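You operate a simulated robot arm through the tools that you are given. There is no shell and no other tool. Be economical: measure what you need, move in short steps, check, and stop when the job is done.

The job below is to be done with a simulated two-armed robot. You get a single attempt, and the scene is never put back.

## Task
Pick up the can labelled "soluble" from the table top with one hand, pass it to the other hand and put it on the top of the low table. Set down upright: can.
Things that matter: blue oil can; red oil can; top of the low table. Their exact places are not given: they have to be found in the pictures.

Only the result counts: the job must be done as asked and must still hold three seconds after the hand-in. Knocking over, shifting, dropping, spilling or breaking anything else fails it.

## Robot
Two 7-joint arms with two-finger parallel grippers on one trunk, on a base that drives. Base frame: it is fixed to the floor where the robot stands at the start and does not move with it; the origin is under the middle of the robot, x ahead of it, y to its left, z up; the surface under the hand at the start is at about z = 95. Readings come in cm, degrees, newtons and seconds.
The left shoulder is at the start at [5, 20.9, 119.6], the right one opposite. With the tool pointing down near the work surface each hand reaches from about 30 to 92 cm from the robot's upright axis, wherever it stands, measured 20 degrees to its own side. Places, roughly: top of the low table [-90, 310, 70]. Payload 4.4 kg a hand.
The tool frame of a hand sits at the grasp point between the pads (the TCP): z along the fingers, y along the line on which they close. The tips reach 2.3 cm beyond it. Largest opening 9.4 cm; finger width 3.8, thickness 1; the body of the gripper, 5.4 by 9.6 cm, starts 3.9 cm behind the TCP.
Orientation is that of the tool frame in the base frame, as a unit quaternion [x, y, z, w]. With the fingers straight down and closing along the base's y, the tool's x points along the base's -x, its y along +y and its z along -z.

## Interface
- The arms move only by the tool play_rows. It takes "left_rows", "right_rows" or both (then of equal length, played together; a hand with none holds still); each is a list of rows, each an object (a shift or turn left out is 0, a gripper value left out holds the last) with "dr": the turn, a rotation vector about the tool's x, y, z in degrees, a list of three; "linear": the shift along the tool's x, y, z in cm, a list of three; "hand": the gripper command, from -1 (fully open) to 1 (shut), values between in proportion. In form: [{"dr": [wx, wy, wz], "linear": [x, y, z], "hand": hand}, ...]. A call has 1 to 8 rows; each row shifts and turns the commanded pose from where the row before left it, along the tool's axes as they then stand. A row lasts 0.2 s, in which the tool goes at most 5 cm and 8.6 degrees; a call with a longer step from one row to the next is refused whole, and so is a gripper value outside its range. Where a pose cannot be reached the arm comes as near as it can. A force on the tool above 40 N (or 10 N above the force at the start of the call, whichever is more), or a blocked arm, ends the call early, and 0.2 s more pass. Each finger travels about 10.8 cm/s and halts on what it meets, pressing with about 44 N; the grip force reading is that of the motor and also rises with nothing between the fingers. The clock runs only during rows and for 0.2 s after the last one: add rows that do not move to give the fingers time. It gives the time, the measured TCP pose, the force on the tool (base axes), the opening and the grip force at its end, in the units of the frame above (readings bear some noise), with the torque about the TCP (base axes, N m) and any sound that the robot's microphone picked up.
- Cameras (640 x 400 px; columns grow to the right, rows downward): "scene" is now at [16.26, -3.46, 139.75]; the picture's right is [-0.42, -0.91, 0.00], its down [-0.32, 0.15, -0.93] and it looks along [0.85, -0.39, -0.36] (base axes); focal length 294 px, centre (320, 200). "left" rides on the left gripper at [8.6, -1.6, -7.5] in its tool frame; the picture's right is [0.18, 0.98, 0.00], its down [-0.58, 0.11, -0.81] and it looks along [-0.79, 0.15, 0.59] (tool axes); focal length 243 px, centre (320, 200). "right" rides on the right gripper at [8.6, 1.6, -7.4] in its tool frame; the picture's right is [-0.18, 0.98, 0.00], its down [-0.58, -0.11, -0.81] and it looks along [-0.79, -0.15, 0.59] (tool axes); focal length 243 px, centre (320, 200).
- snapshot(camera): a new picture of that camera. The clock stands still meanwhile.
- lift_body(by): slides the trunk up (or, below 0, down) by that many cm; the arms and the scene camera ride with it, the base frame stays. It gives what a move gives, with no picture.
- base_move(legs): drives the robot by 1 to 6 legs, each [ahead, left, turn to the left] in cm, cm and degrees, along the robot's own axes; the way and the turn of a leg run together, so that a leg with both is an arc; at most 150 cm and 180 degrees a leg. The arms and the cameras ride along, it lands a little off, and it stops where it bumps. It gives what a move gives.
- head_to(pan, tilt): turns the head with the scene camera to pan (to the left, within 80 degrees either way) and tilt (down, from -29 to 69), counted from straight ahead of the robot. It gives what a move gives.
- pixel_to_xyz(camera, pixels): for up to 12 pixels [column, row] of the newest picture of that camera ("zoom" is the newest enlarged one), the place [x, y, z] in the base frame of the surface seen there, good to about 0.2 cm, but the place of the scene camera against the robot may be out by one fixed shift of up to 1.8 cm in any direction. The clock stands still meanwhile.
- close_up(camera, box): a new picture of the part [left, top, right, bottom] of that camera's present view, enlarged. The clock stands still meanwhile.
- sign_off(): hands the job in; it is judged then, once.

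Keep the steps short. Do not move on a guess: measure, check each grasp and each placing, and mend mistakes. In all there are 80 turns and 62 pictures (those below and enlarged ones count). Leave the grippers open and the arms clear of the work at the hand-in unless told otherwise, and finish with a single line.

The tools are called as a command line: name --argument value ..., lists and objects as JSON in quotes. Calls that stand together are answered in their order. play_rows: Moves the arms, as the interface text tells. Its arguments: {"type":"object","properties":{"left_rows":{"type":"array","items":{"type":"object","properties":{"dr":{"type":"array","items":{"type":"number"}},"linear":{"type":"array","items":{"type":"number"}},"hand":{"type":"number"}}}},"right_rows":{"type":"array","items":{"type":"object","properties":{"dr":{"type":"array","items":{"type":"number"}},"linear":{"type":"array","items":{"type":"number"}},"hand":{"type":"number"}}}}},"required":[]} The other tools are called the same way: lift_body (by) slides the trunk up or down; base_move (legs) drives the base; head_to (pan, tilt) turns the head that bears the scene camera; snapshot (camera) takes a picture; pixel_to_xyz (camera, pixels) gives the place of the surface under pixels of a picture; close_up (camera, box) takes an enlarged picture of a part of a camera's view; sign_off () hands the job in.

At the start:

```text
time_s: 0.0
left_eef_pos: [63.18, -0.56, 122.87]
left_tool_rot: [0.0, 1.0, -0.001, 0.0]
left_wrist_force: [-0.9, -0.6, 0.1]
left_moment: [0.01, -0.01, 0.02]
left_width: 9.4
left_grasp_force: 0.0
right_eef_pos: [45.76, -49.48, 124.73]
right_tool_rot: [0.001, 1.0, 0.0, 0.001]
right_wrist_force: [-0.1, 0.2, -0.6]
right_moment: [0.01, 0.02, -0.01]
right_width: 9.41
right_grasp_force: 0.2
trunk travel left (down, up): [-27.5, 28.8]
robot x, y, heading: [0.07, 0.15, 0.2]
head pan, tilt: [-24.9, 20.9]
```

scene: 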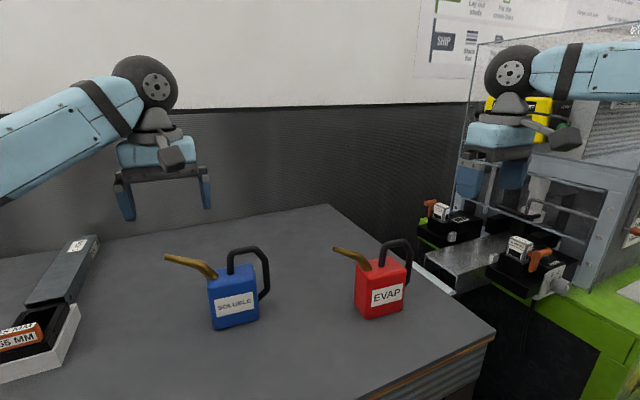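
right: 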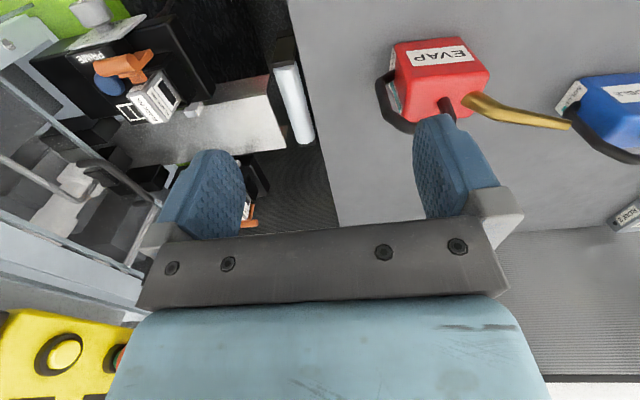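
left: 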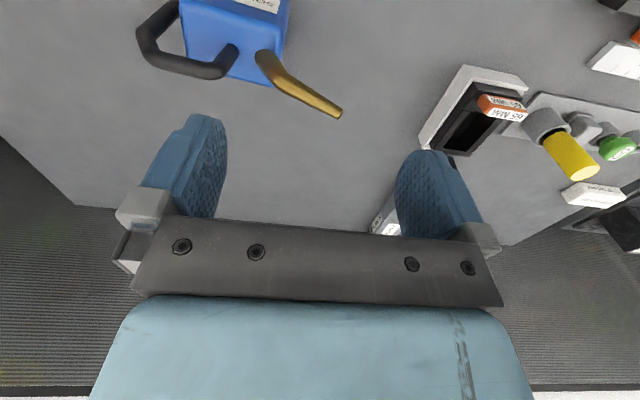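

The blue can at about (235,300) in the scene picture bears "SOLUBLE", and the red one reads "EVAP". I'll enlarge the blue can and measure it.

close_up --camera "scene" --box '[150, 220, 310, 350]'

pixel_to_xyz --camera "scene" --pixels '[[236, 305], [216, 329], [258, 318], [210, 283], [225, 280], [252, 273], [267, 275], [245, 250], [172, 257], [212, 275], [200, 345], [380, 295]]'

pixel_to_xyz --camera "left" --pixels '[[250, 5], [200, 70], [283, 30], [226, 60], [265, 60], [335, 112], [150, 50], [195, 30], [160, 15], [187, 10], [260, 80], [300, 180]]'

```text
3.08 times, centred on (230, 285) of scene
```

zoom: 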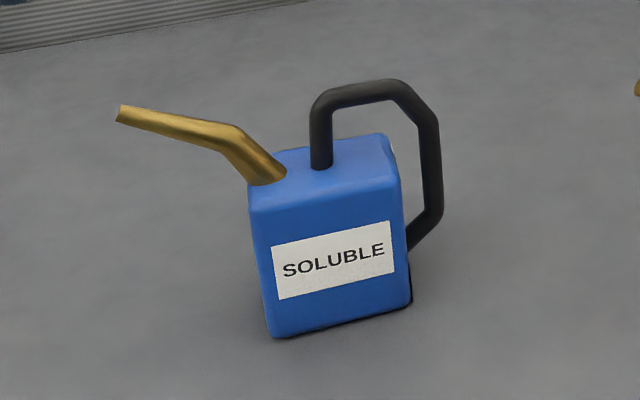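

```text
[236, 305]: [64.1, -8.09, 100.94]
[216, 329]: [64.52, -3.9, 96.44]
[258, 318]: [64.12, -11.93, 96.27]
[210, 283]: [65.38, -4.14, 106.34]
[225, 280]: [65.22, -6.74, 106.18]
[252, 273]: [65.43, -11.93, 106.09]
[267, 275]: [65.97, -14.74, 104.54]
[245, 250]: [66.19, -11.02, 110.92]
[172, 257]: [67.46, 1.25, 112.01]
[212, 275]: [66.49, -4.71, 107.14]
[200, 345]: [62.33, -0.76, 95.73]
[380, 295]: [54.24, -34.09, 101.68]
```

```text
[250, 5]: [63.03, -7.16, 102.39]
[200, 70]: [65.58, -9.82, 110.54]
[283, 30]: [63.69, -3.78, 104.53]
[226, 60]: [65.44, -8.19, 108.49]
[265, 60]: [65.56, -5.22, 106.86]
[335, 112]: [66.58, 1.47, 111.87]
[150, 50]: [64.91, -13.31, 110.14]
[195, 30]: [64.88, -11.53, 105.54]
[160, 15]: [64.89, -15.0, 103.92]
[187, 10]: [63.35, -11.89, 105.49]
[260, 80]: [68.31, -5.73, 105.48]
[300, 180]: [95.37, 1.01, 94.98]
```

The blue can is about 8 cm wide along y and 5 cm deep along x. Its handle arches over the top along y, at x≈65.5, y about -9…-12 and z≈110. I'll take that top bar with the left hand, fingers down and closing along x. First I turn the hand 90° about its tool z while it is still high.

play_rows --left_rows '[{"dr": [0, 0, 8.5], "linear": [0, 0, -1], "hand": -1}, {"dr": [0, 0, 8.5], "linear": [0, 0, -1]}, {"dr": [0, 0, 8.5], "linear": [0, 0, -1]}, {"dr": [0, 0, 8.5]}, {"dr": [0, 0, 8.5]}, {"dr": [0, 0, 8.5]}, {"dr": [0, 0, 8.5]}, {"dr": [0, 0, 8.5]}]'

play_rows --left_rows '[{"dr": [0, 0, 7.5]}, {"dr": [0, 0, 7.5]}, {"dr": [0, 0, 7]}, {}]'

snapshot --camera "left"

snapshot --camera "scene"

```text
time_s: 1.8
left_eef_pos: [63.19, -0.6, 125.94]
left_tool_rot: [0.56, 0.829, 0.0, 0.0]
left_wrist_force: [0.5, 0.1, -0.1]
left_moment: [0.03, 0.0, 0.0]
left_width: 9.42
left_grasp_force: 0.1
right_eef_pos: [45.84, -49.53, 124.66]
right_tool_rot: [0.0, 1.0, 0.0, 0.0]
right_wrist_force: [-0.5, -0.1, 0.0]
right_moment: [-0.01, 0.0, 0.0]
right_width: 9.43
right_grasp_force: 0.2
trunk travel left (down, up): [-27.5, 28.8]
robot x, y, heading: [0.15, -0.01, 0.2]
head pan, tilt: [-24.9, 20.9]
```

```text
time_s: 2.8
left_eef_pos: [63.17, -0.56, 125.76]
left_tool_rot: [0.707, 0.708, 0.0, 0.0]
left_wrist_force: [-0.7, 0.0, 0.8]
left_moment: [0.0, 0.01, 0.04]
left_width: 9.41
left_grasp_force: 0.0
right_eef_pos: [45.73, -49.52, 124.68]
right_tool_rot: [0.0, 1.0, 0.0, -0.001]
right_wrist_force: [-0.3, 0.3, 0.3]
right_moment: [0.01, -0.01, 0.01]
right_width: 9.41
right_grasp_force: 0.0
trunk travel left (down, up): [-27.5, 28.8]
robot x, y, heading: [0.54, 0.28, -0.1]
head pan, tilt: [-24.9, 20.9]
```

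```text
57 pictures are left
```

left: 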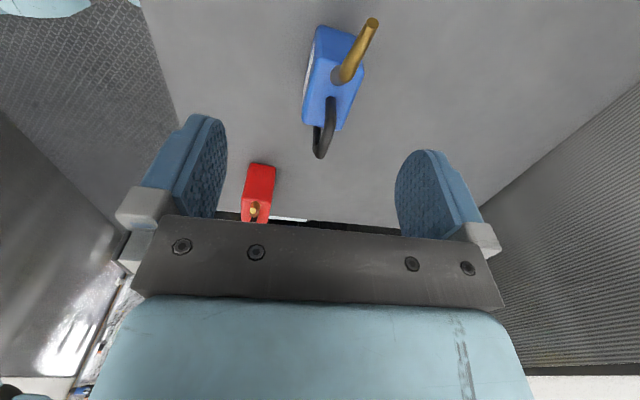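

```text
56 pictures are left
```

scene: 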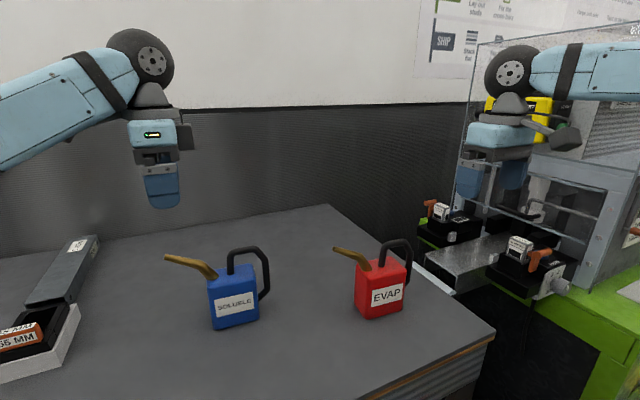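

The turn went through exactly. The left camera now looks at the can along the handle, so I'll enlarge that part and measure the handle.

close_up --camera "left" --box '[270, 10, 398, 170]'

pixel_to_xyz --camera "left" --pixels '[[331, 98], [331, 108], [329, 120], [326, 132], [322, 145], [320, 155], [310, 122], [342, 128], [362, 70], [318, 28], [372, 22], [310, 70]]'

```text
2.50 times, centred on (334, 90) of left
```

zoom: 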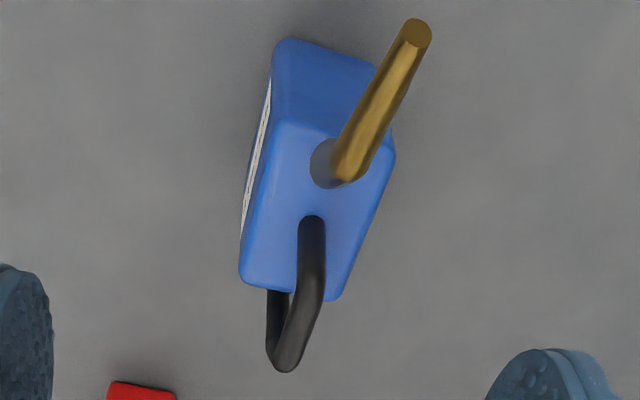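

```text
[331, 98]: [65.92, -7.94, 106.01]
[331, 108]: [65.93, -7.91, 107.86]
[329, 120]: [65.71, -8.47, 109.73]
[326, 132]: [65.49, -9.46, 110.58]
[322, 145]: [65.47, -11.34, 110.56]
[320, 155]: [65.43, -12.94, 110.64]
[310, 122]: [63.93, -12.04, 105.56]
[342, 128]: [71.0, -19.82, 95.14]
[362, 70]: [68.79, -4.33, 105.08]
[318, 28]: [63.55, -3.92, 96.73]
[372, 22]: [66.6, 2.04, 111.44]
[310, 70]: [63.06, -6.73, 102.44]
```

The handle's top bar runs at x≈65.5, with its top at z≈110.6, from y≈-9.5 to -12.9, and is turned about 3.5°. I'll go over it, turn to match, come down to about z=116 and look.

play_rows --left_rows '[{"linear": [-3.4, 0.8, 0]}, {"linear": [-3.4, 0.8, 0]}, {"linear": [-3.24, 0.8, 0]}, {"dr": [0, 0, 3.5]}, {"linear": [0, 0, 3.3]}, {"linear": [0, 0, 3.3]}, {"linear": [0, 0, 3.1]}, {}]'

snapshot --camera "left"

snapshot --camera "scene"

```text
time_s: 4.6
left_eef_pos: [65.42, -10.57, 116.13]
left_tool_rot: [0.729, 0.685, 0.0, 0.001]
left_wrist_force: [-0.3, 0.1, 0.0]
left_moment: [-0.03, -0.02, -0.02]
left_width: 9.39
left_grasp_force: 0.1
right_eef_pos: [45.83, -49.58, 124.56]
right_tool_rot: [0.0, 1.0, 0.0, 0.0]
right_wrist_force: [-1.0, 0.7, -0.5]
right_moment: [-0.01, -0.04, 0.04]
right_width: 9.38
right_grasp_force: 0.1
trunk travel left (down, up): [-27.5, 28.8]
robot x, y, heading: [0.06, -0.14, -0.1]
head pan, tilt: [-24.9, 20.9]
```

```text
54 pictures are left
```

left: 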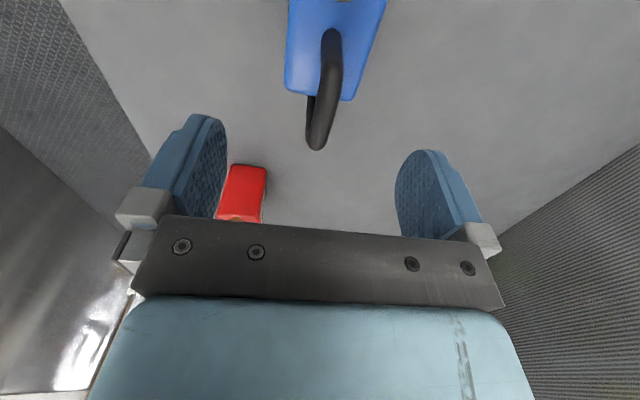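

```text
53 pictures are left
```

scene: 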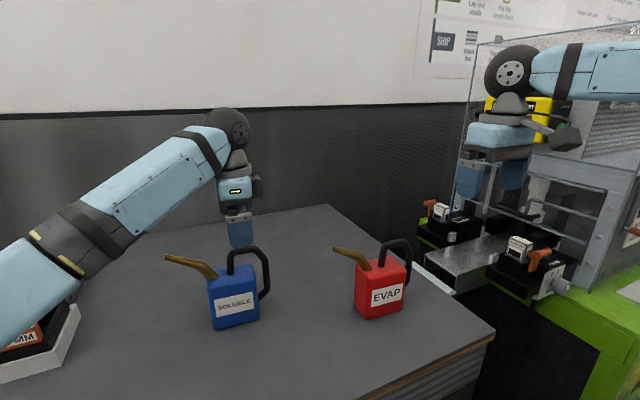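

The bar lies between the fingers. I'll measure it again from here before the last descent.

pixel_to_xyz --camera "left" --pixels '[[332, 60], [332, 75], [329, 92], [325, 110], [321, 125], [317, 140], [316, 147], [332, 35], [309, 110]]'

```text
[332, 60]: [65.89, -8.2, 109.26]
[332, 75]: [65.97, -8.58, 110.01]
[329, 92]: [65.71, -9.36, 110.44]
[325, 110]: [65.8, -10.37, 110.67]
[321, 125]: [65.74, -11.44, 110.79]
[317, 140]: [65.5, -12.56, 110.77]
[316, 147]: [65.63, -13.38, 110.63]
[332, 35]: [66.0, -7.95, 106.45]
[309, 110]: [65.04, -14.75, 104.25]
```

The bar is at x≈65.75 with its middle at y≈-10.8. I'll shift 0.3 cm, go down 6.2 cm to z≈109.9 and close.

play_rows --left_rows '[{"linear": [-0.2, 0.3, 2]}, {"linear": [0, 0, 2.2]}, {"linear": [0, 0, 2]}, {}, {"hand": 1}, {"hand": 1}, {"hand": 1}, {"hand": 1}]'

snapshot --camera "scene"

snapshot --camera "left"

```text
time_s: 6.4
left_eef_pos: [65.97, -10.93, 109.95]
left_tool_rot: [0.729, 0.685, 0.0, 0.0]
left_wrist_force: [-1.2, -0.5, 1.3]
left_moment: [0.1, 0.0, 0.02]
left_width: 1.32
left_grasp_force: 43.7
right_eef_pos: [45.77, -49.57, 124.64]
right_tool_rot: [0.0, 1.0, 0.001, 0.0]
right_wrist_force: [-0.2, 0.0, 0.0]
right_moment: [0.02, -0.01, 0.01]
right_width: 9.39
right_grasp_force: 0.1
trunk travel left (down, up): [-27.5, 28.8]
robot x, y, heading: [-0.2, -0.04, 0.1]
head pan, tilt: [-24.9, 20.9]
```

```text
52 pictures are left
```

scene: 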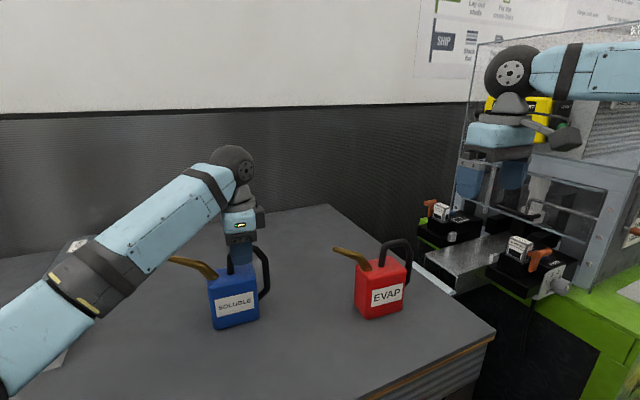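

```text
51 pictures are left
```

left: 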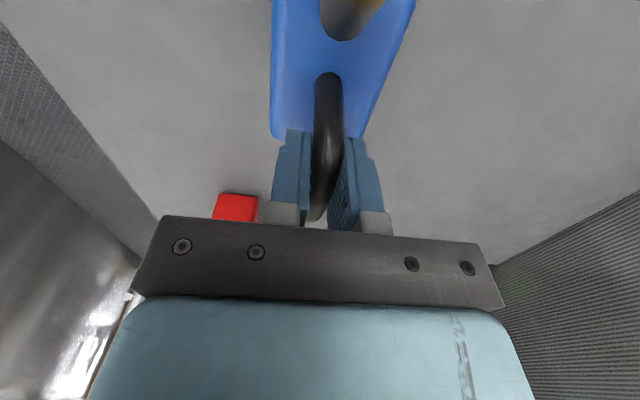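

The bar is held: opening 1.32 cm, grip 43.7 N. Next I lift straight up gently and check.

play_rows --left_rows '[{"linear": [0, 0, -0.5]}, {"linear": [0, 0, -1]}, {"linear": [0, 0, -1.5]}, {"linear": [0, 0, -2]}, {"linear": [0, 0, -2.5]}, {"linear": [0, 0, -2.5]}, {"linear": [0, 0, -2.5]}, {}]'

snapshot --camera "scene"

```text
time_s: 8.2
left_eef_pos: [65.93, -10.77, 122.27]
left_tool_rot: [0.728, 0.685, 0.0, 0.0]
left_wrist_force: [0.5, -0.6, -5.8]
left_moment: [-0.14, -0.01, 0.01]
left_width: 1.35
left_grasp_force: 44.0
right_eef_pos: [45.95, -49.49, 124.59]
right_tool_rot: [0.0, 1.0, 0.0, -0.001]
right_wrist_force: [0.3, 0.9, 0.4]
right_moment: [-0.03, 0.04, 0.02]
right_width: 9.4
right_grasp_force: 0.0
trunk travel left (down, up): [-27.5, 28.8]
robot x, y, heading: [-0.17, 0.15, 0.1]
head pan, tilt: [-24.9, 20.9]
```

```text
50 pictures are left
```

scene: 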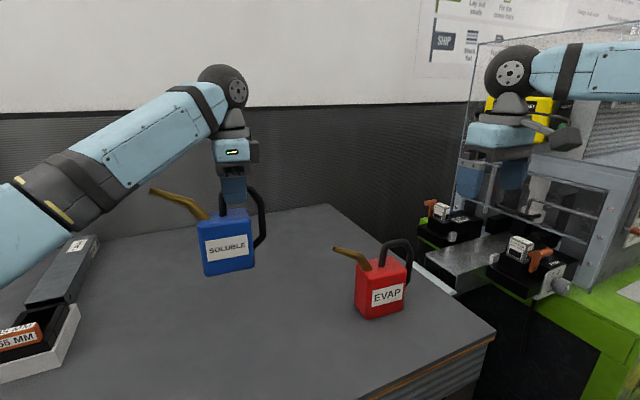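

The can hangs upright and weighs about 0.6 kg. Before I drive, I'll look to the left for the route and the low table.

head_to --pan 80 --tilt 15

snapshot --camera "scene"

```text
time_s: 10.0
left_eef_pos: [65.98, -10.74, 122.19]
left_tool_rot: [0.729, 0.685, 0.0, 0.0]
left_wrist_force: [0.2, 0.8, -5.7]
left_moment: [-0.11, 0.0, 0.0]
left_width: 1.35
left_grasp_force: 44.1
right_eef_pos: [45.81, -49.54, 124.68]
right_tool_rot: [0.0, 1.0, -0.001, 0.0]
right_wrist_force: [-0.5, 0.0, -0.1]
right_moment: [0.03, 0.0, -0.02]
right_width: 9.4
right_grasp_force: 0.1
trunk travel left (down, up): [-27.5, 28.8]
robot x, y, heading: [-0.12, -0.24, -0.0]
head pan, tilt: [80.0, 15.0]
```

```text
49 pictures are left
```

scene: 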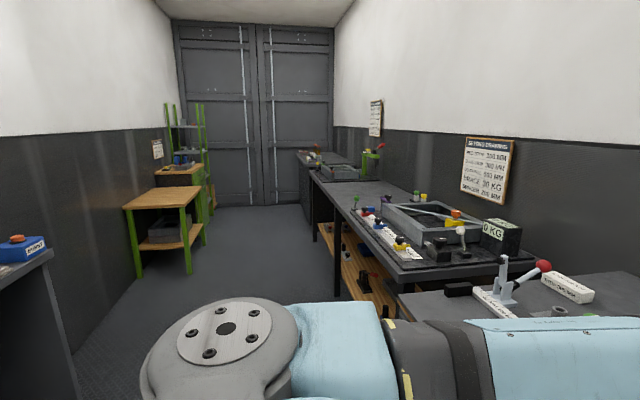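

The low table with a wooden top and green legs is at about (165,198). I'll measure it and its surroundings.

pixel_to_xyz --camera "scene" --pixels '[[126, 207], [186, 208], [200, 188], [150, 188], [165, 198], [30, 350], [35, 262], [100, 330], [330, 220], [310, 180], [395, 260], [140, 150]]'

close_up --camera "scene" --box '[100, 90, 260, 290]'

head_to --pan -80 --tilt 30

snapshot --camera "scene"

```text
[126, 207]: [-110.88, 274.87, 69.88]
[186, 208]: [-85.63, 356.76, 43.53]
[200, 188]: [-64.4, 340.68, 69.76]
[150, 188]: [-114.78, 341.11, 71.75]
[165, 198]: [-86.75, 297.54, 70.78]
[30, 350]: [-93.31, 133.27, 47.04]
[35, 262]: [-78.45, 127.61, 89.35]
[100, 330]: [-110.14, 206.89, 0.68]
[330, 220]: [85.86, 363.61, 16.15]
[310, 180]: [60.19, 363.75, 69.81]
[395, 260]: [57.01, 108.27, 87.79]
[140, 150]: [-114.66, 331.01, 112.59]
```

```text
2.00 times, centred on (180, 190) of scene
```

zoom: 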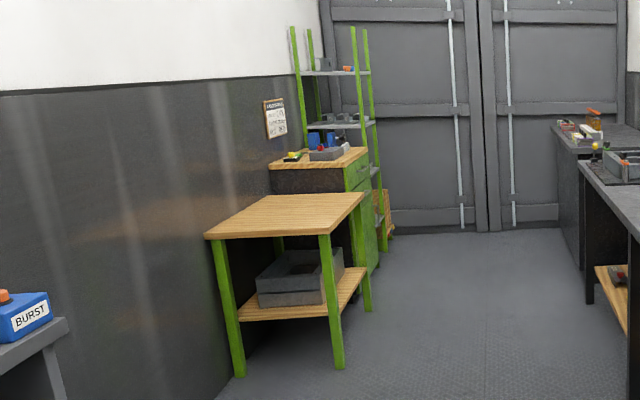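

```text
time_s: 12.5
left_eef_pos: [65.92, -10.7, 122.32]
left_tool_rot: [0.728, 0.685, 0.0, -0.001]
left_wrist_force: [-0.5, -0.1, -5.7]
left_moment: [-0.1, 0.02, 0.01]
left_width: 1.31
left_grasp_force: 43.8
right_eef_pos: [45.84, -49.55, 124.56]
right_tool_rot: [0.0, 1.0, 0.0, 0.0]
right_wrist_force: [0.4, -1.1, 0.4]
right_moment: [0.0, 0.0, 0.02]
right_width: 9.39
right_grasp_force: 0.1
trunk travel left (down, up): [-27.5, 28.8]
robot x, y, heading: [-0.27, 0.18, -0.1]
head pan, tilt: [-80.0, 30.0]
```

```text
47 pictures are left
```

scene: 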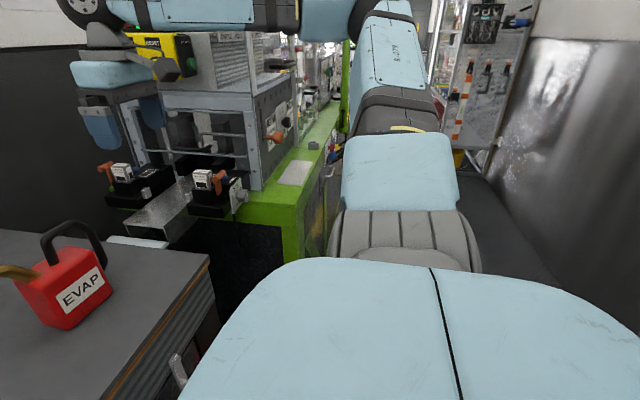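

The low table spans about x -115…-64 and y 275…341, at z≈70, and its top is empty. I'll check the near edge of the work table, since the base will turn beside it.

pixel_to_xyz --camera "scene" --pixels '[[110, 395], [205, 260], [185, 370], [560, 280], [540, 220], [500, 180], [600, 300], [620, 200]]'

head_to --pan 60 --tilt 50

snapshot --camera "scene"

```text
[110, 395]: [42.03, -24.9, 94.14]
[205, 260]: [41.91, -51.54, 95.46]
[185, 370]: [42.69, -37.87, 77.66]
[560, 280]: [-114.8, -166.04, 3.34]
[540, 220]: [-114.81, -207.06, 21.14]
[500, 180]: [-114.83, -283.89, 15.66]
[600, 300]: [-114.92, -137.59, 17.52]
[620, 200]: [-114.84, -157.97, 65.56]
```

```text
time_s: 14.7
left_eef_pos: [65.89, -10.79, 122.35]
left_tool_rot: [0.728, 0.685, 0.0, -0.001]
left_wrist_force: [0.0, -1.1, -4.6]
left_moment: [-0.14, -0.01, 0.01]
left_width: 1.34
left_grasp_force: 44.0
right_eef_pos: [45.85, -49.49, 124.6]
right_tool_rot: [0.0, 1.0, 0.0, 0.0]
right_wrist_force: [0.3, 0.0, -0.4]
right_moment: [0.03, -0.01, 0.0]
right_width: 9.4
right_grasp_force: 0.0
trunk travel left (down, up): [-27.5, 28.8]
robot x, y, heading: [0.21, 0.02, -0.1]
head pan, tilt: [60.0, 50.0]
```

```text
46 pictures are left
```

scene: 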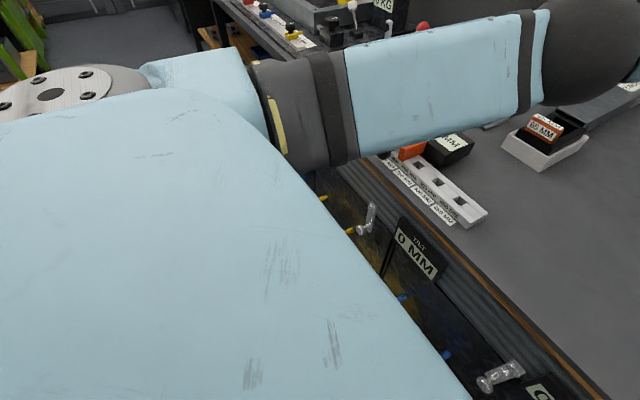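

The work table's near edge is at x≈41 and the rear wall at x≈-115. I'll raise the trunk 15 cm for clearance and back off 22 cm.

lift_body --by 15

base_move --legs '[[-22, 0, 0]]'

head_to --pan 80 --tilt 35

snapshot --camera "scene"

```text
time_s: 16.5
left_eef_pos: [65.82, -10.76, 137.28]
left_tool_rot: [0.728, 0.685, -0.001, 0.0]
left_wrist_force: [0.7, 0.4, -5.8]
left_moment: [-0.12, 0.02, 0.04]
left_width: 1.35
left_grasp_force: 43.7
right_eef_pos: [45.9, -49.64, 139.58]
right_tool_rot: [-0.001, 1.0, 0.0, -0.001]
right_wrist_force: [-0.4, 0.9, -0.2]
right_moment: [0.02, -0.02, -0.02]
right_width: 9.41
right_grasp_force: 0.0
trunk travel left (down, up): [-42.5, 13.8]
robot x, y, heading: [0.0, -0.02, 0.2]
head pan, tilt: [60.0, 50.0]
```

```text
time_s: 18.1
left_eef_pos: [43.91, -10.81, 137.32]
left_tool_rot: [0.728, 0.686, -0.001, -0.001]
left_wrist_force: [-0.1, 0.7, -5.8]
left_moment: [-0.15, 0.0, 0.0]
left_width: 1.35
left_grasp_force: 43.7
right_eef_pos: [24.06, -49.54, 139.43]
right_tool_rot: [0.001, 1.0, 0.0, -0.001]
right_wrist_force: [0.6, -0.3, -0.4]
right_moment: [0.0, -0.02, 0.02]
right_width: 9.42
right_grasp_force: 0.1
trunk travel left (down, up): [-42.5, 13.8]
robot x, y, heading: [-21.98, 0.0, -0.1]
head pan, tilt: [60.0, 50.0]
```

```text
time_s: 19.0
left_eef_pos: [44.0, -10.73, 137.19]
left_tool_rot: [0.728, 0.685, 0.0, 0.0]
left_wrist_force: [0.1, 0.1, -5.8]
left_moment: [-0.1, 0.04, 0.02]
left_width: 1.34
left_grasp_force: 44.5
right_eef_pos: [23.88, -49.55, 139.69]
right_tool_rot: [0.0, 1.0, 0.0, -0.001]
right_wrist_force: [-0.4, -0.1, 0.9]
right_moment: [0.06, -0.02, -0.01]
right_width: 9.43
right_grasp_force: 0.0
trunk travel left (down, up): [-42.5, 13.8]
robot x, y, heading: [-22.17, 0.02, 0.1]
head pan, tilt: [80.0, 35.0]
```

```text
45 pictures are left
```

scene: 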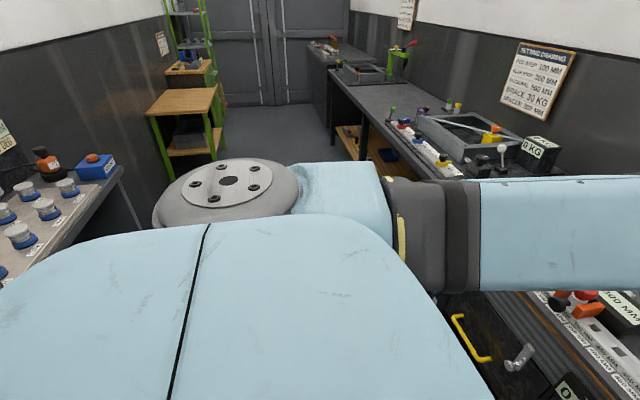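

pixel_to_xyz --camera "scene" --pixels '[[120, 170], [60, 222], [20, 262], [40, 205], [47, 158], [20, 240], [370, 120], [430, 180], [500, 150], [540, 140], [405, 45], [330, 80]]'

```text
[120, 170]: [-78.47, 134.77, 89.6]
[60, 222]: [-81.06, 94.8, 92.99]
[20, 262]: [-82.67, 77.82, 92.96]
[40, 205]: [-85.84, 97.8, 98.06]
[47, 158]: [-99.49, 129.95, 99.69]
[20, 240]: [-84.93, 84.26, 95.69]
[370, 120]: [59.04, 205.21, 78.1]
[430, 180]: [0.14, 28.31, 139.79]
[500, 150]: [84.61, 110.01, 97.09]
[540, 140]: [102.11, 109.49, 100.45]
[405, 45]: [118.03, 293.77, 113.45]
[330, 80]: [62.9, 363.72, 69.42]
```

The aisle is clear between x≈-78 (rear table) and x≈57 (bench). I'll turn left 90° on the spot.

base_move --legs '[[0, 0, 90]]'

head_to --pan 0 --tilt 25

snapshot --camera "scene"

```text
time_s: 23.3
left_eef_pos: [-12.91, 66.07, 137.23]
left_tool_rot: [0.017, 1.0, -0.001, 0.0]
left_wrist_force: [-0.2, 0.2, -4.9]
left_moment: [0.0, -0.14, -0.02]
left_width: 1.33
left_grasp_force: 44.0
right_eef_pos: [26.45, 47.2, 139.54]
right_tool_rot: [0.716, -0.698, 0.001, 0.001]
right_wrist_force: [0.4, -0.4, 0.7]
right_moment: [0.04, 0.01, 0.0]
right_width: 9.35
right_grasp_force: 0.1
trunk travel left (down, up): [-42.5, 13.8]
robot x, y, heading: [-22.08, 0.01, 91.7]
head pan, tilt: [80.0, 35.0]
```

```text
time_s: 24.8
left_eef_pos: [-13.0, 66.13, 137.22]
left_tool_rot: [0.016, 1.0, 0.0, 0.0]
left_wrist_force: [0.9, -0.4, -4.9]
left_moment: [-0.01, -0.09, 0.01]
left_width: 1.33
left_grasp_force: 44.6
right_eef_pos: [26.37, 47.27, 139.56]
right_tool_rot: [0.716, -0.698, 0.0, 0.0]
right_wrist_force: [-1.1, 0.4, 0.1]
right_moment: [-0.01, -0.01, -0.01]
right_width: 9.4
right_grasp_force: 0.1
trunk travel left (down, up): [-42.5, 13.8]
robot x, y, heading: [-22.34, -0.19, 91.6]
head pan, tilt: [0.0, 25.0]
```

```text
44 pictures are left
```

scene: 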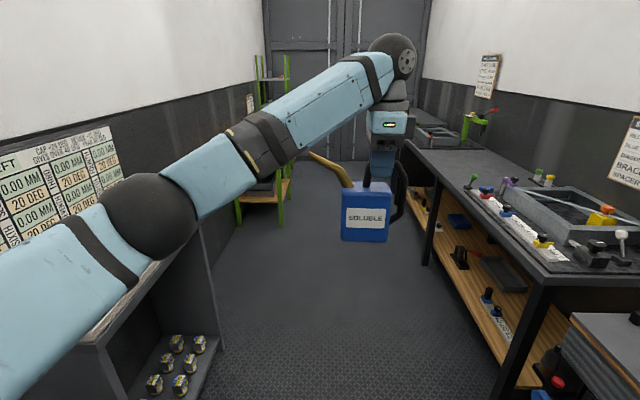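

The can hangs steady. The left elbow at (150,220) sticks out over the rear table, so I'll check how high and wide it is before I drive on.

pixel_to_xyz --camera "scene" --pixels '[[150, 255], [110, 220], [125, 190], [60, 340], [30, 290], [365, 215], [365, 240], [310, 155], [400, 185], [390, 150]]'

```text
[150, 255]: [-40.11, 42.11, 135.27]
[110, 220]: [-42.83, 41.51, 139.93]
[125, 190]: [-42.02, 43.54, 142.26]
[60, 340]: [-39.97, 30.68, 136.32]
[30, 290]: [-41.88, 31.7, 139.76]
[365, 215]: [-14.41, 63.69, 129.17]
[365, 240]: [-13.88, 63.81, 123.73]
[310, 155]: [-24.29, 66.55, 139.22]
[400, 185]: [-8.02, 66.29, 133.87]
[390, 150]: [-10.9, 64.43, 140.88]
```

The arms stay within about ±50 cm of the robot axis and well above everything. I'll drive ahead 225 cm along the aisle in two legs.

base_move --legs '[[115, 0, -1.6], [110, 0, 0]]'

snapshot --camera "scene"

```text
time_s: 35.9
left_eef_pos: [-8.18, 290.54, 137.28]
left_tool_rot: [0.039, 0.999, -0.001, 0.0]
left_wrist_force: [-0.4, 0.5, -5.5]
left_moment: [0.02, -0.12, -0.02]
left_width: 1.33
left_grasp_force: 43.7
right_eef_pos: [30.35, 269.79, 139.7]
right_tool_rot: [-0.7, 0.714, 0.0, 0.001]
right_wrist_force: [0.3, 0.2, 0.3]
right_moment: [0.0, 0.02, 0.04]
right_width: 9.39
right_grasp_force: 0.1
trunk travel left (down, up): [-42.5, 13.8]
robot x, y, heading: [-20.04, 224.66, 88.8]
head pan, tilt: [0.0, 25.0]
```

```text
43 pictures are left
```

scene: 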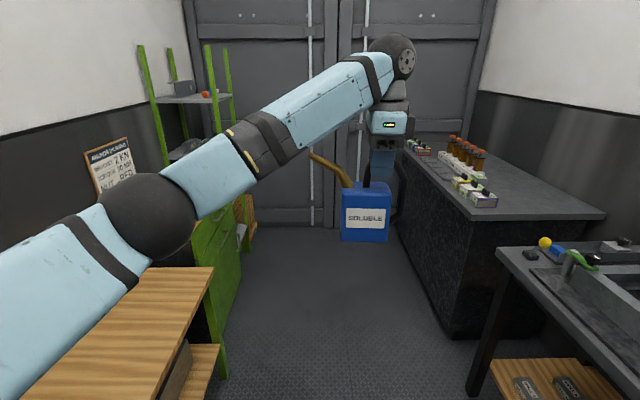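

I'm beside the low table. Next: turn left 91° to face it and back off 12 cm.

base_move --legs '[[0, 0, 91.2], [-12, 0, 0]]'

head_to --pan -20 --tilt 35

snapshot --camera "scene"

```text
time_s: 41.1
left_eef_pos: [-74.42, 234.08, 137.27]
left_tool_rot: [-0.696, 0.718, -0.001, 0.001]
left_wrist_force: [0.1, 0.5, -5.5]
left_moment: [0.13, -0.02, 0.02]
left_width: 1.34
left_grasp_force: 43.3
right_eef_pos: [-55.45, 273.52, 139.54]
right_tool_rot: [1.0, 0.014, 0.002, 0.0]
right_wrist_force: [-1.6, 0.2, -0.2]
right_moment: [0.01, -0.02, 0.0]
right_width: 9.45
right_grasp_force: 0.1
trunk travel left (down, up): [-42.5, 13.8]
robot x, y, heading: [-8.6, 225.12, -178.4]
head pan, tilt: [0.0, 25.0]
```

```text
time_s: 41.9
left_eef_pos: [-74.12, 234.15, 137.33]
left_tool_rot: [-0.695, 0.719, 0.0, 0.0]
left_wrist_force: [0.0, 0.0, -5.3]
left_moment: [0.14, -0.02, 0.01]
left_width: 1.34
left_grasp_force: 44.1
right_eef_pos: [-55.19, 273.5, 139.54]
right_tool_rot: [1.0, 0.013, 0.001, 0.0]
right_wrist_force: [0.6, -0.2, 0.6]
right_moment: [-0.02, -0.02, 0.03]
right_width: 9.38
right_grasp_force: 0.1
trunk travel left (down, up): [-42.5, 13.8]
robot x, y, heading: [-8.37, 225.49, -178.4]
head pan, tilt: [-20.0, 35.0]
```

```text
42 pictures are left
```

scene: 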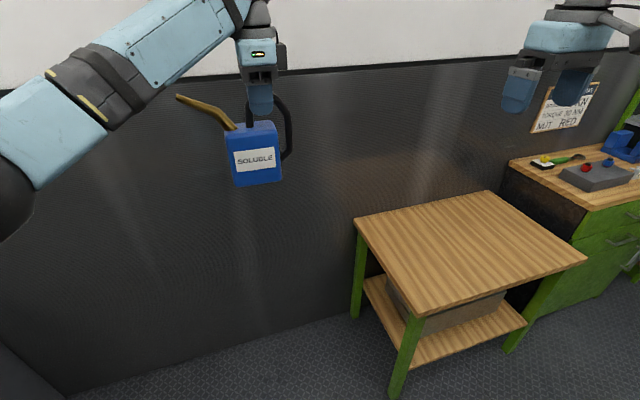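

The can hangs clear in free space here, which is a good spot for the handover. The right hand will take the outer vertical part of the handle, pointing to the robot's left. I'll enlarge the can and measure that part, and at the same time start turning the right hand +90° about its tool z, well away from the can.

close_up --camera "scene" --box '[170, 60, 330, 200]'

pixel_to_xyz --camera "scene" --pixels '[[290, 115], [291, 125], [291, 135], [291, 145], [288, 153], [283, 158], [285, 103], [279, 97], [255, 182], [237, 185], [280, 180], [263, 105]]'

play_rows --right_rows '[{"dr": [0, 0, 8.5], "hand": -1}, {"dr": [0, 0, 8.5]}, {"dr": [0, 0, 8.5]}, {"dr": [0, 0, 8.5]}, {"dr": [0, 0, 8.5]}, {"dr": [0, 0, 8.5]}, {"dr": [0, 0, 8.5]}, {"dr": [0, 0, 8.5]}]'

```text
2.86 times, centred on (250, 130) of scene
```

zoom: 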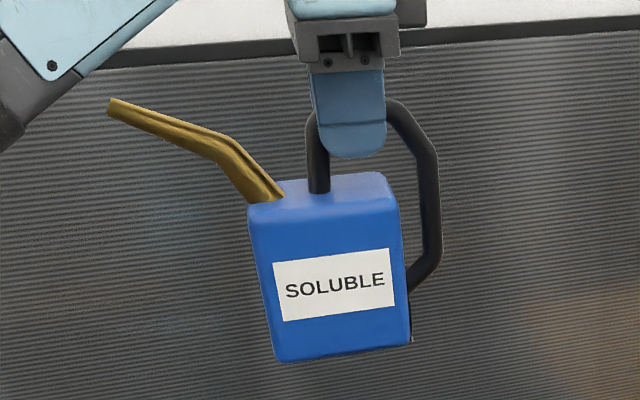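

```text
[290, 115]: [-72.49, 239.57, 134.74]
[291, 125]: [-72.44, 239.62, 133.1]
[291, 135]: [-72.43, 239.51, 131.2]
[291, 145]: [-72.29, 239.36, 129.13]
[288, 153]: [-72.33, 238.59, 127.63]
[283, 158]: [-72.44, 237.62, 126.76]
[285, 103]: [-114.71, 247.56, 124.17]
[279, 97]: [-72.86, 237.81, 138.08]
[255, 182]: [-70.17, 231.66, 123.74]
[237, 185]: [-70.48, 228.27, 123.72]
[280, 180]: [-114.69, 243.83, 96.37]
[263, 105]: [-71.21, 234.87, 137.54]
```

```text
time_s: 43.7
left_eef_pos: [-74.2, 234.11, 137.3]
left_tool_rot: [-0.695, 0.719, -0.001, 0.0]
left_wrist_force: [0.1, -0.4, -5.1]
left_moment: [0.13, 0.04, 0.0]
left_width: 1.31
left_grasp_force: 44.1
right_eef_pos: [-55.2, 273.43, 139.58]
right_tool_rot: [0.836, -0.549, 0.001, 0.001]
right_wrist_force: [1.0, 0.7, 0.5]
right_moment: [0.01, -0.04, -0.03]
right_width: 9.42
right_grasp_force: 0.0
trunk travel left (down, up): [-42.5, 13.8]
robot x, y, heading: [-8.08, 225.11, -178.5]
head pan, tilt: [-20.0, 35.0]
```

The handle's vertical part lies about 4–5 cm to the robot's right of the left TCP, z≈129–135. I'll finish the right hand's turn (25.4° more, to match the can's plane) and then pitch it +75° so it points left and 15° down.

play_rows --right_rows '[{"dr": [0, 0, 8.5]}, {"dr": [0, 0, 8.5]}, {"dr": [0, 0, 8.4]}, {"dr": [0, 8.5, 0]}, {"dr": [0, 8.5, 0]}, {"dr": [0, 8.5, 0]}, {"dr": [0, 8.5, 0]}, {"dr": [0, 8.5, 0]}]'

play_rows --right_rows '[{"dr": [0, 8.2, 0]}, {"dr": [0, 8.1, 0]}, {"dr": [0, 8.1, 0]}, {"dr": [0, 8.1, 0]}, {}]'

snapshot --camera "right"

snapshot --camera "scene"

```text
time_s: 45.5
left_eef_pos: [-74.24, 234.37, 137.17]
left_tool_rot: [-0.695, 0.719, -0.001, 0.0]
left_wrist_force: [0.6, 0.4, -6.0]
left_moment: [0.12, 0.02, -0.03]
left_width: 1.32
left_grasp_force: 43.4
right_eef_pos: [-55.33, 273.54, 139.63]
right_tool_rot: [-0.647, 0.67, -0.253, -0.261]
right_wrist_force: [0.0, -0.4, 0.6]
right_moment: [-0.03, -0.01, 0.01]
right_width: 9.42
right_grasp_force: 0.0
trunk travel left (down, up): [-42.5, 13.8]
robot x, y, heading: [-7.89, 225.28, -178.5]
head pan, tilt: [-20.0, 35.0]
```

```text
time_s: 46.7
left_eef_pos: [-74.05, 233.96, 137.27]
left_tool_rot: [-0.696, 0.718, 0.0, 0.0]
left_wrist_force: [0.6, -0.1, -4.6]
left_moment: [0.11, 0.01, 0.01]
left_width: 1.34
left_grasp_force: 43.9
right_eef_pos: [-55.24, 273.49, 139.62]
right_tool_rot: [-0.552, 0.57, -0.424, -0.437]
right_wrist_force: [-0.1, -0.2, 0.3]
right_moment: [-0.03, 0.06, -0.04]
right_width: 9.39
right_grasp_force: 0.0
trunk travel left (down, up): [-42.5, 13.8]
robot x, y, heading: [-7.86, 225.08, -178.6]
head pan, tilt: [-20.0, 35.0]
```

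```text
40 pictures are left
```

right: 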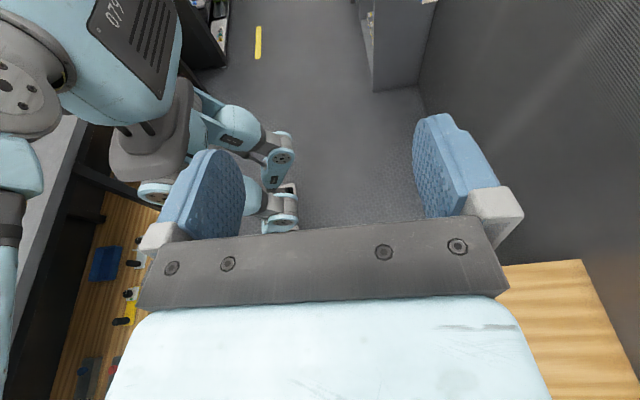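

```text
39 pictures are left
```

scene: 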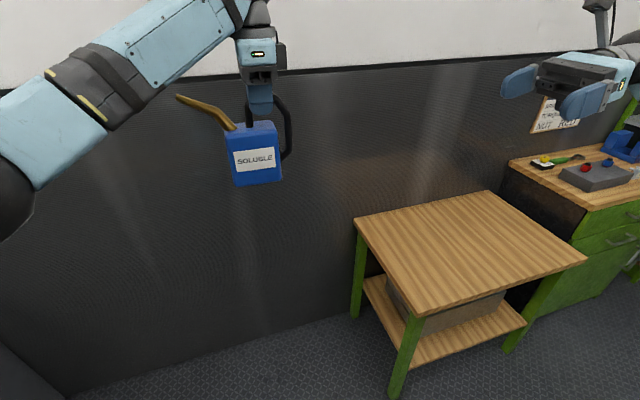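

The right hand is in pose, pointing left and 15° down. I'll move it forward 18 cm to the can's plane and then in towards the handle, stopping about 20 cm short to measure with its own camera.

play_rows --right_rows '[{"linear": [0.3, 4.48, 0]}, {"linear": [0.3, 4.48, 0]}, {"linear": [0.3, 4.48, 0]}, {"linear": [0.3, 4.5, 0]}, {"linear": [0, 0, 4]}, {"linear": [0, 0, 4]}, {"linear": [0, 0, 4]}, {}]'

snapshot --camera "right"

snapshot --camera "scene"

```text
time_s: 48.5
left_eef_pos: [-73.99, 234.25, 137.22]
left_tool_rot: [-0.695, 0.719, 0.0, 0.001]
left_wrist_force: [0.0, 0.5, -5.8]
left_moment: [0.11, 0.01, 0.02]
left_width: 1.37
left_grasp_force: 43.9
right_eef_pos: [-73.48, 262.04, 137.52]
right_tool_rot: [-0.552, 0.571, -0.423, -0.437]
right_wrist_force: [-0.4, -0.4, 0.2]
right_moment: [0.02, 0.01, -0.01]
right_width: 9.44
right_grasp_force: 0.1
trunk travel left (down, up): [-42.5, 13.8]
robot x, y, heading: [-7.99, 225.12, -178.3]
head pan, tilt: [-20.0, 35.0]
```

```text
38 pictures are left
```

right: 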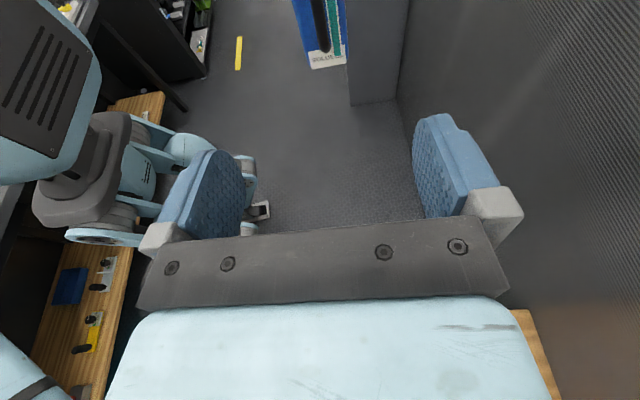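

```text
37 pictures are left
```

scene: 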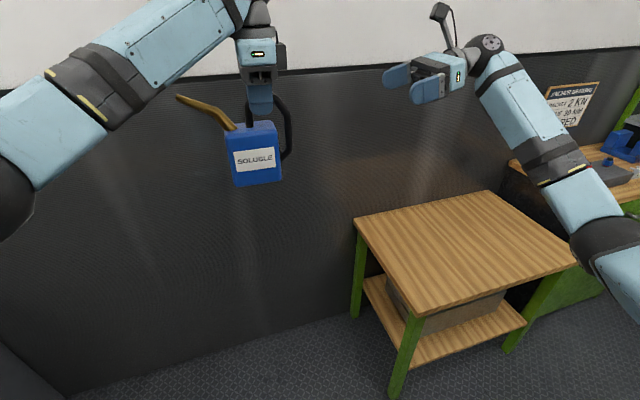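

The right camera stands on a tall stalk, and with this horizontal approach the forearm would hang low over the low table. A steeper grasp is better: fingers 30° off vertical and camera on the outside, mirrored to the left hand. I'll undo 45° of the pitch and then turn the hand 180° about its own axis, here, 22 cm away from the can.

play_rows --right_rows '[{"dr": [0, -7.5, 0], "linear": [0, 0, -2]}, {"dr": [0, -7.5, 0]}, {"dr": [0, -7.5, 0]}, {"dr": [0, -7.5, 0]}, {"dr": [0, -7.5, 0]}, {"dr": [0, -7.5, 0]}, {"dr": [0, 0, -8]}, {"dr": [0, 0, -8]}]'

play_rows --right_rows '[{"dr": [0, 0, -8.5]}, {"dr": [0, 0, -8.5]}, {"dr": [0, 0, -8.5]}, {"dr": [0, 0, -8.5]}, {"dr": [0, 0, -8.5]}, {"dr": [0, 0, -8.5]}, {"dr": [0, 0, -8.5]}, {"dr": [0, 0, -8.5]}]'

play_rows --right_rows '[{"dr": [0, 0, -8]}, {"dr": [0, 0, -8]}, {"dr": [0, 0, -8]}, {"dr": [0, 0, -8]}, {"dr": [0, 0, -8]}, {"dr": [0, 0, -8]}, {"dr": [0, 0, -8]}, {"dr": [0, 0, -8]}]'

play_rows --right_rows '[{"dr": [0, 0, -8]}, {"dr": [0, 0, -8]}, {"dr": [0, 0, -8]}, {"dr": [0, 0, -8]}, {}]'

snapshot --camera "right"

snapshot --camera "scene"

```text
time_s: 50.3
left_eef_pos: [-74.32, 234.2, 137.18]
left_tool_rot: [-0.695, 0.719, -0.001, 0.001]
left_wrist_force: [0.5, 0.0, -4.8]
left_moment: [0.1, 0.01, -0.04]
left_width: 1.36
left_grasp_force: 44.3
right_eef_pos: [-73.62, 264.11, 138.13]
right_tool_rot: [0.762, -0.593, 0.153, 0.21]
right_wrist_force: [0.2, -0.4, -1.0]
right_moment: [0.01, 0.0, 0.01]
right_width: 9.37
right_grasp_force: 0.1
trunk travel left (down, up): [-42.5, 13.8]
robot x, y, heading: [-8.1, 225.29, -178.6]
head pan, tilt: [-20.0, 35.0]
```

```text
time_s: 52.1
left_eef_pos: [-74.16, 234.15, 137.17]
left_tool_rot: [-0.695, 0.719, 0.0, 0.0]
left_wrist_force: [-0.3, -0.2, -5.7]
left_moment: [0.15, -0.03, 0.0]
left_width: 1.32
left_grasp_force: 43.4
right_eef_pos: [-73.55, 264.11, 138.32]
right_tool_rot: [0.964, -0.065, 0.01, 0.259]
right_wrist_force: [0.1, -0.7, -0.8]
right_moment: [0.01, -0.01, 0.03]
right_width: 9.41
right_grasp_force: 0.0
trunk travel left (down, up): [-42.5, 13.8]
robot x, y, heading: [-7.95, 224.72, -178.7]
head pan, tilt: [-20.0, 35.0]
```

```text
time_s: 53.9
left_eef_pos: [-74.24, 234.02, 137.2]
left_tool_rot: [-0.695, 0.719, 0.0, 0.001]
left_wrist_force: [0.2, 0.0, -6.1]
left_moment: [0.14, 0.01, 0.0]
left_width: 1.36
left_grasp_force: 43.8
right_eef_pos: [-73.49, 264.16, 138.04]
right_tool_rot: [0.851, 0.456, -0.129, 0.225]
right_wrist_force: [0.1, 0.3, 0.0]
right_moment: [-0.02, -0.01, 0.01]
right_width: 9.41
right_grasp_force: 0.1
trunk travel left (down, up): [-42.5, 13.8]
robot x, y, heading: [-8.01, 225.28, -178.5]
head pan, tilt: [-20.0, 35.0]
```

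```text
time_s: 55.1
left_eef_pos: [-74.15, 234.16, 137.21]
left_tool_rot: [-0.695, 0.719, -0.001, 0.001]
left_wrist_force: [0.1, -0.2, -5.8]
left_moment: [0.09, -0.01, 0.02]
left_width: 1.35
left_grasp_force: 43.4
right_eef_pos: [-73.56, 264.16, 138.24]
right_tool_rot: [0.694, 0.672, -0.186, 0.18]
right_wrist_force: [-0.7, 0.5, -0.3]
right_moment: [0.03, 0.0, 0.0]
right_width: 9.4
right_grasp_force: 0.2
trunk travel left (down, up): [-42.5, 13.8]
robot x, y, heading: [-8.07, 225.24, -178.1]
head pan, tilt: [-20.0, 35.0]
```

```text
36 pictures are left
```

right: 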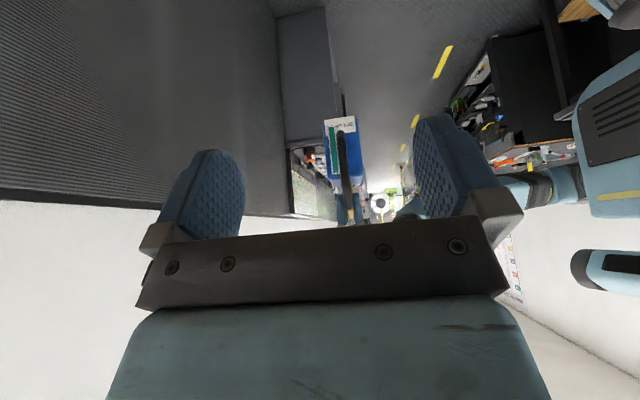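

```text
35 pictures are left
```

scene: 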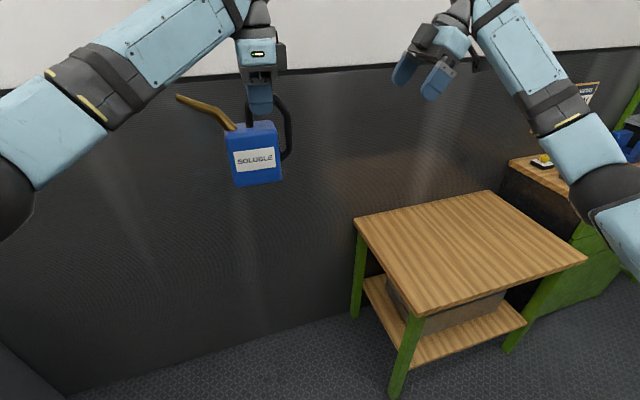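

The right hand now points left-down at 60° with its camera outside, and it sees the can and handle at about (345,170). I'll enlarge and measure the handle with it.

close_up --camera "right" --box '[280, 100, 408, 230]'

pixel_to_xyz --camera "right" --pixels '[[342, 137], [342, 145], [343, 155], [344, 165], [345, 175], [347, 185], [348, 195], [350, 205], [345, 215], [335, 127], [350, 127], [358, 165]]'

```text
3.08 times, centred on (344, 165) of right
```

zoom: 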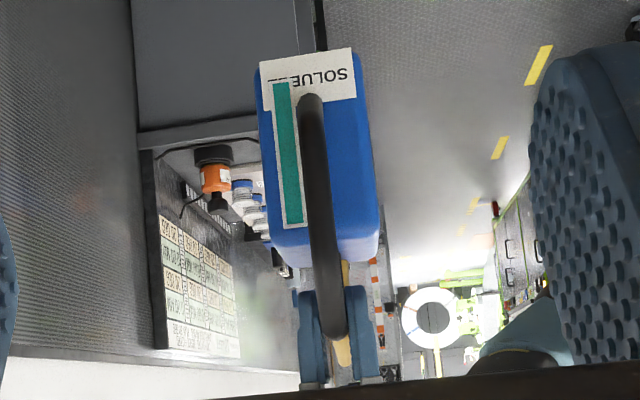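

```text
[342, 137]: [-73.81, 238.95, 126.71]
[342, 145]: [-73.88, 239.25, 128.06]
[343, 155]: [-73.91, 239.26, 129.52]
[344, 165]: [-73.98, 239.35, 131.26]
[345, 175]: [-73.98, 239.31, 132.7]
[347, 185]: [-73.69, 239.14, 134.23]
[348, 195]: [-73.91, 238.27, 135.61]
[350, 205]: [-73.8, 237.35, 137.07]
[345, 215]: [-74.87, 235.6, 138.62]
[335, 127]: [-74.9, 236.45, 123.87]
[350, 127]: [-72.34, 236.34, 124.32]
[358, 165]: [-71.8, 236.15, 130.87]
```

The handle's vertical part is at x≈-73.9, outer face y≈239.3, z 128–134, and the can hangs upright. I'll come in along a straight line for three quarters of the way to my target TCP (-73.9, 239.5, 132.3), then measure again.

play_rows --right_rows '[{"linear": [-2.3, 0.06, 2.18]}, {"linear": [-2.3, 0.06, 2.18]}, {"linear": [-2.3, 0.06, 2.18]}, {"linear": [-2.3, 0.06, 2.18]}, {"linear": [-2.3, 0.06, 2.18]}, {"linear": [-2.3, 0.06, 2.18]}, {}]'

snapshot --camera "right"

snapshot --camera "scene"

```text
time_s: 56.7
left_eef_pos: [-74.29, 234.26, 137.28]
left_tool_rot: [-0.695, 0.719, 0.0, 0.001]
left_wrist_force: [-0.5, 0.6, -6.0]
left_moment: [0.1, 0.05, -0.02]
left_width: 1.33
left_grasp_force: 43.5
right_eef_pos: [-73.63, 245.58, 133.73]
right_tool_rot: [0.694, 0.671, -0.187, 0.181]
right_wrist_force: [0.3, 0.6, -0.8]
right_moment: [-0.05, 0.02, 0.0]
right_width: 9.38
right_grasp_force: 0.0
trunk travel left (down, up): [-42.5, 13.8]
robot x, y, heading: [-7.7, 225.24, -178.5]
head pan, tilt: [-20.0, 35.0]
```

```text
33 pictures are left
```

right: 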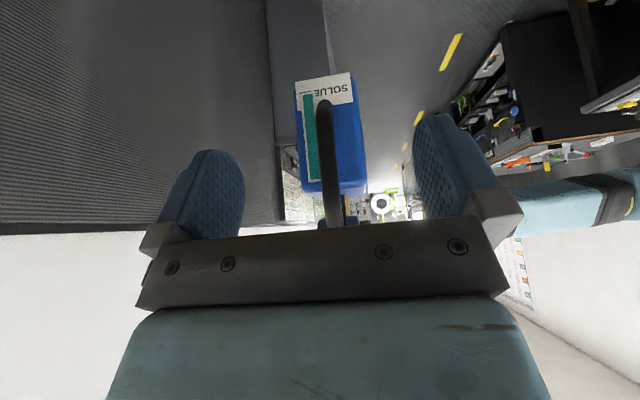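

```text
32 pictures are left
```

scene: 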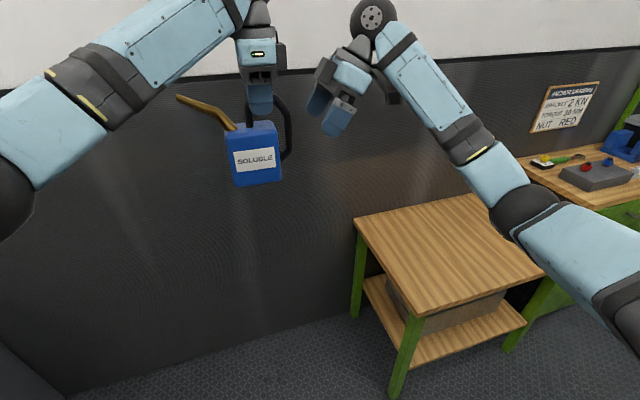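

pixel_to_xyz --camera "right" --pixels '[[324, 115], [325, 130], [327, 145], [328, 160], [330, 175], [331, 190], [334, 210], [300, 130], [362, 150], [345, 160], [312, 185]]'

```text
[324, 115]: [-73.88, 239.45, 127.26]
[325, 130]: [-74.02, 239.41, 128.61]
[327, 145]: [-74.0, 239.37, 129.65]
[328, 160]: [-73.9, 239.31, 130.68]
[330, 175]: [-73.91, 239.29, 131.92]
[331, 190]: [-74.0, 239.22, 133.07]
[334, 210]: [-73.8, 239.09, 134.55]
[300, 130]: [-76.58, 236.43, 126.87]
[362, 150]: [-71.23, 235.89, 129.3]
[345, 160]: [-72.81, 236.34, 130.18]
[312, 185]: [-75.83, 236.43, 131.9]
```

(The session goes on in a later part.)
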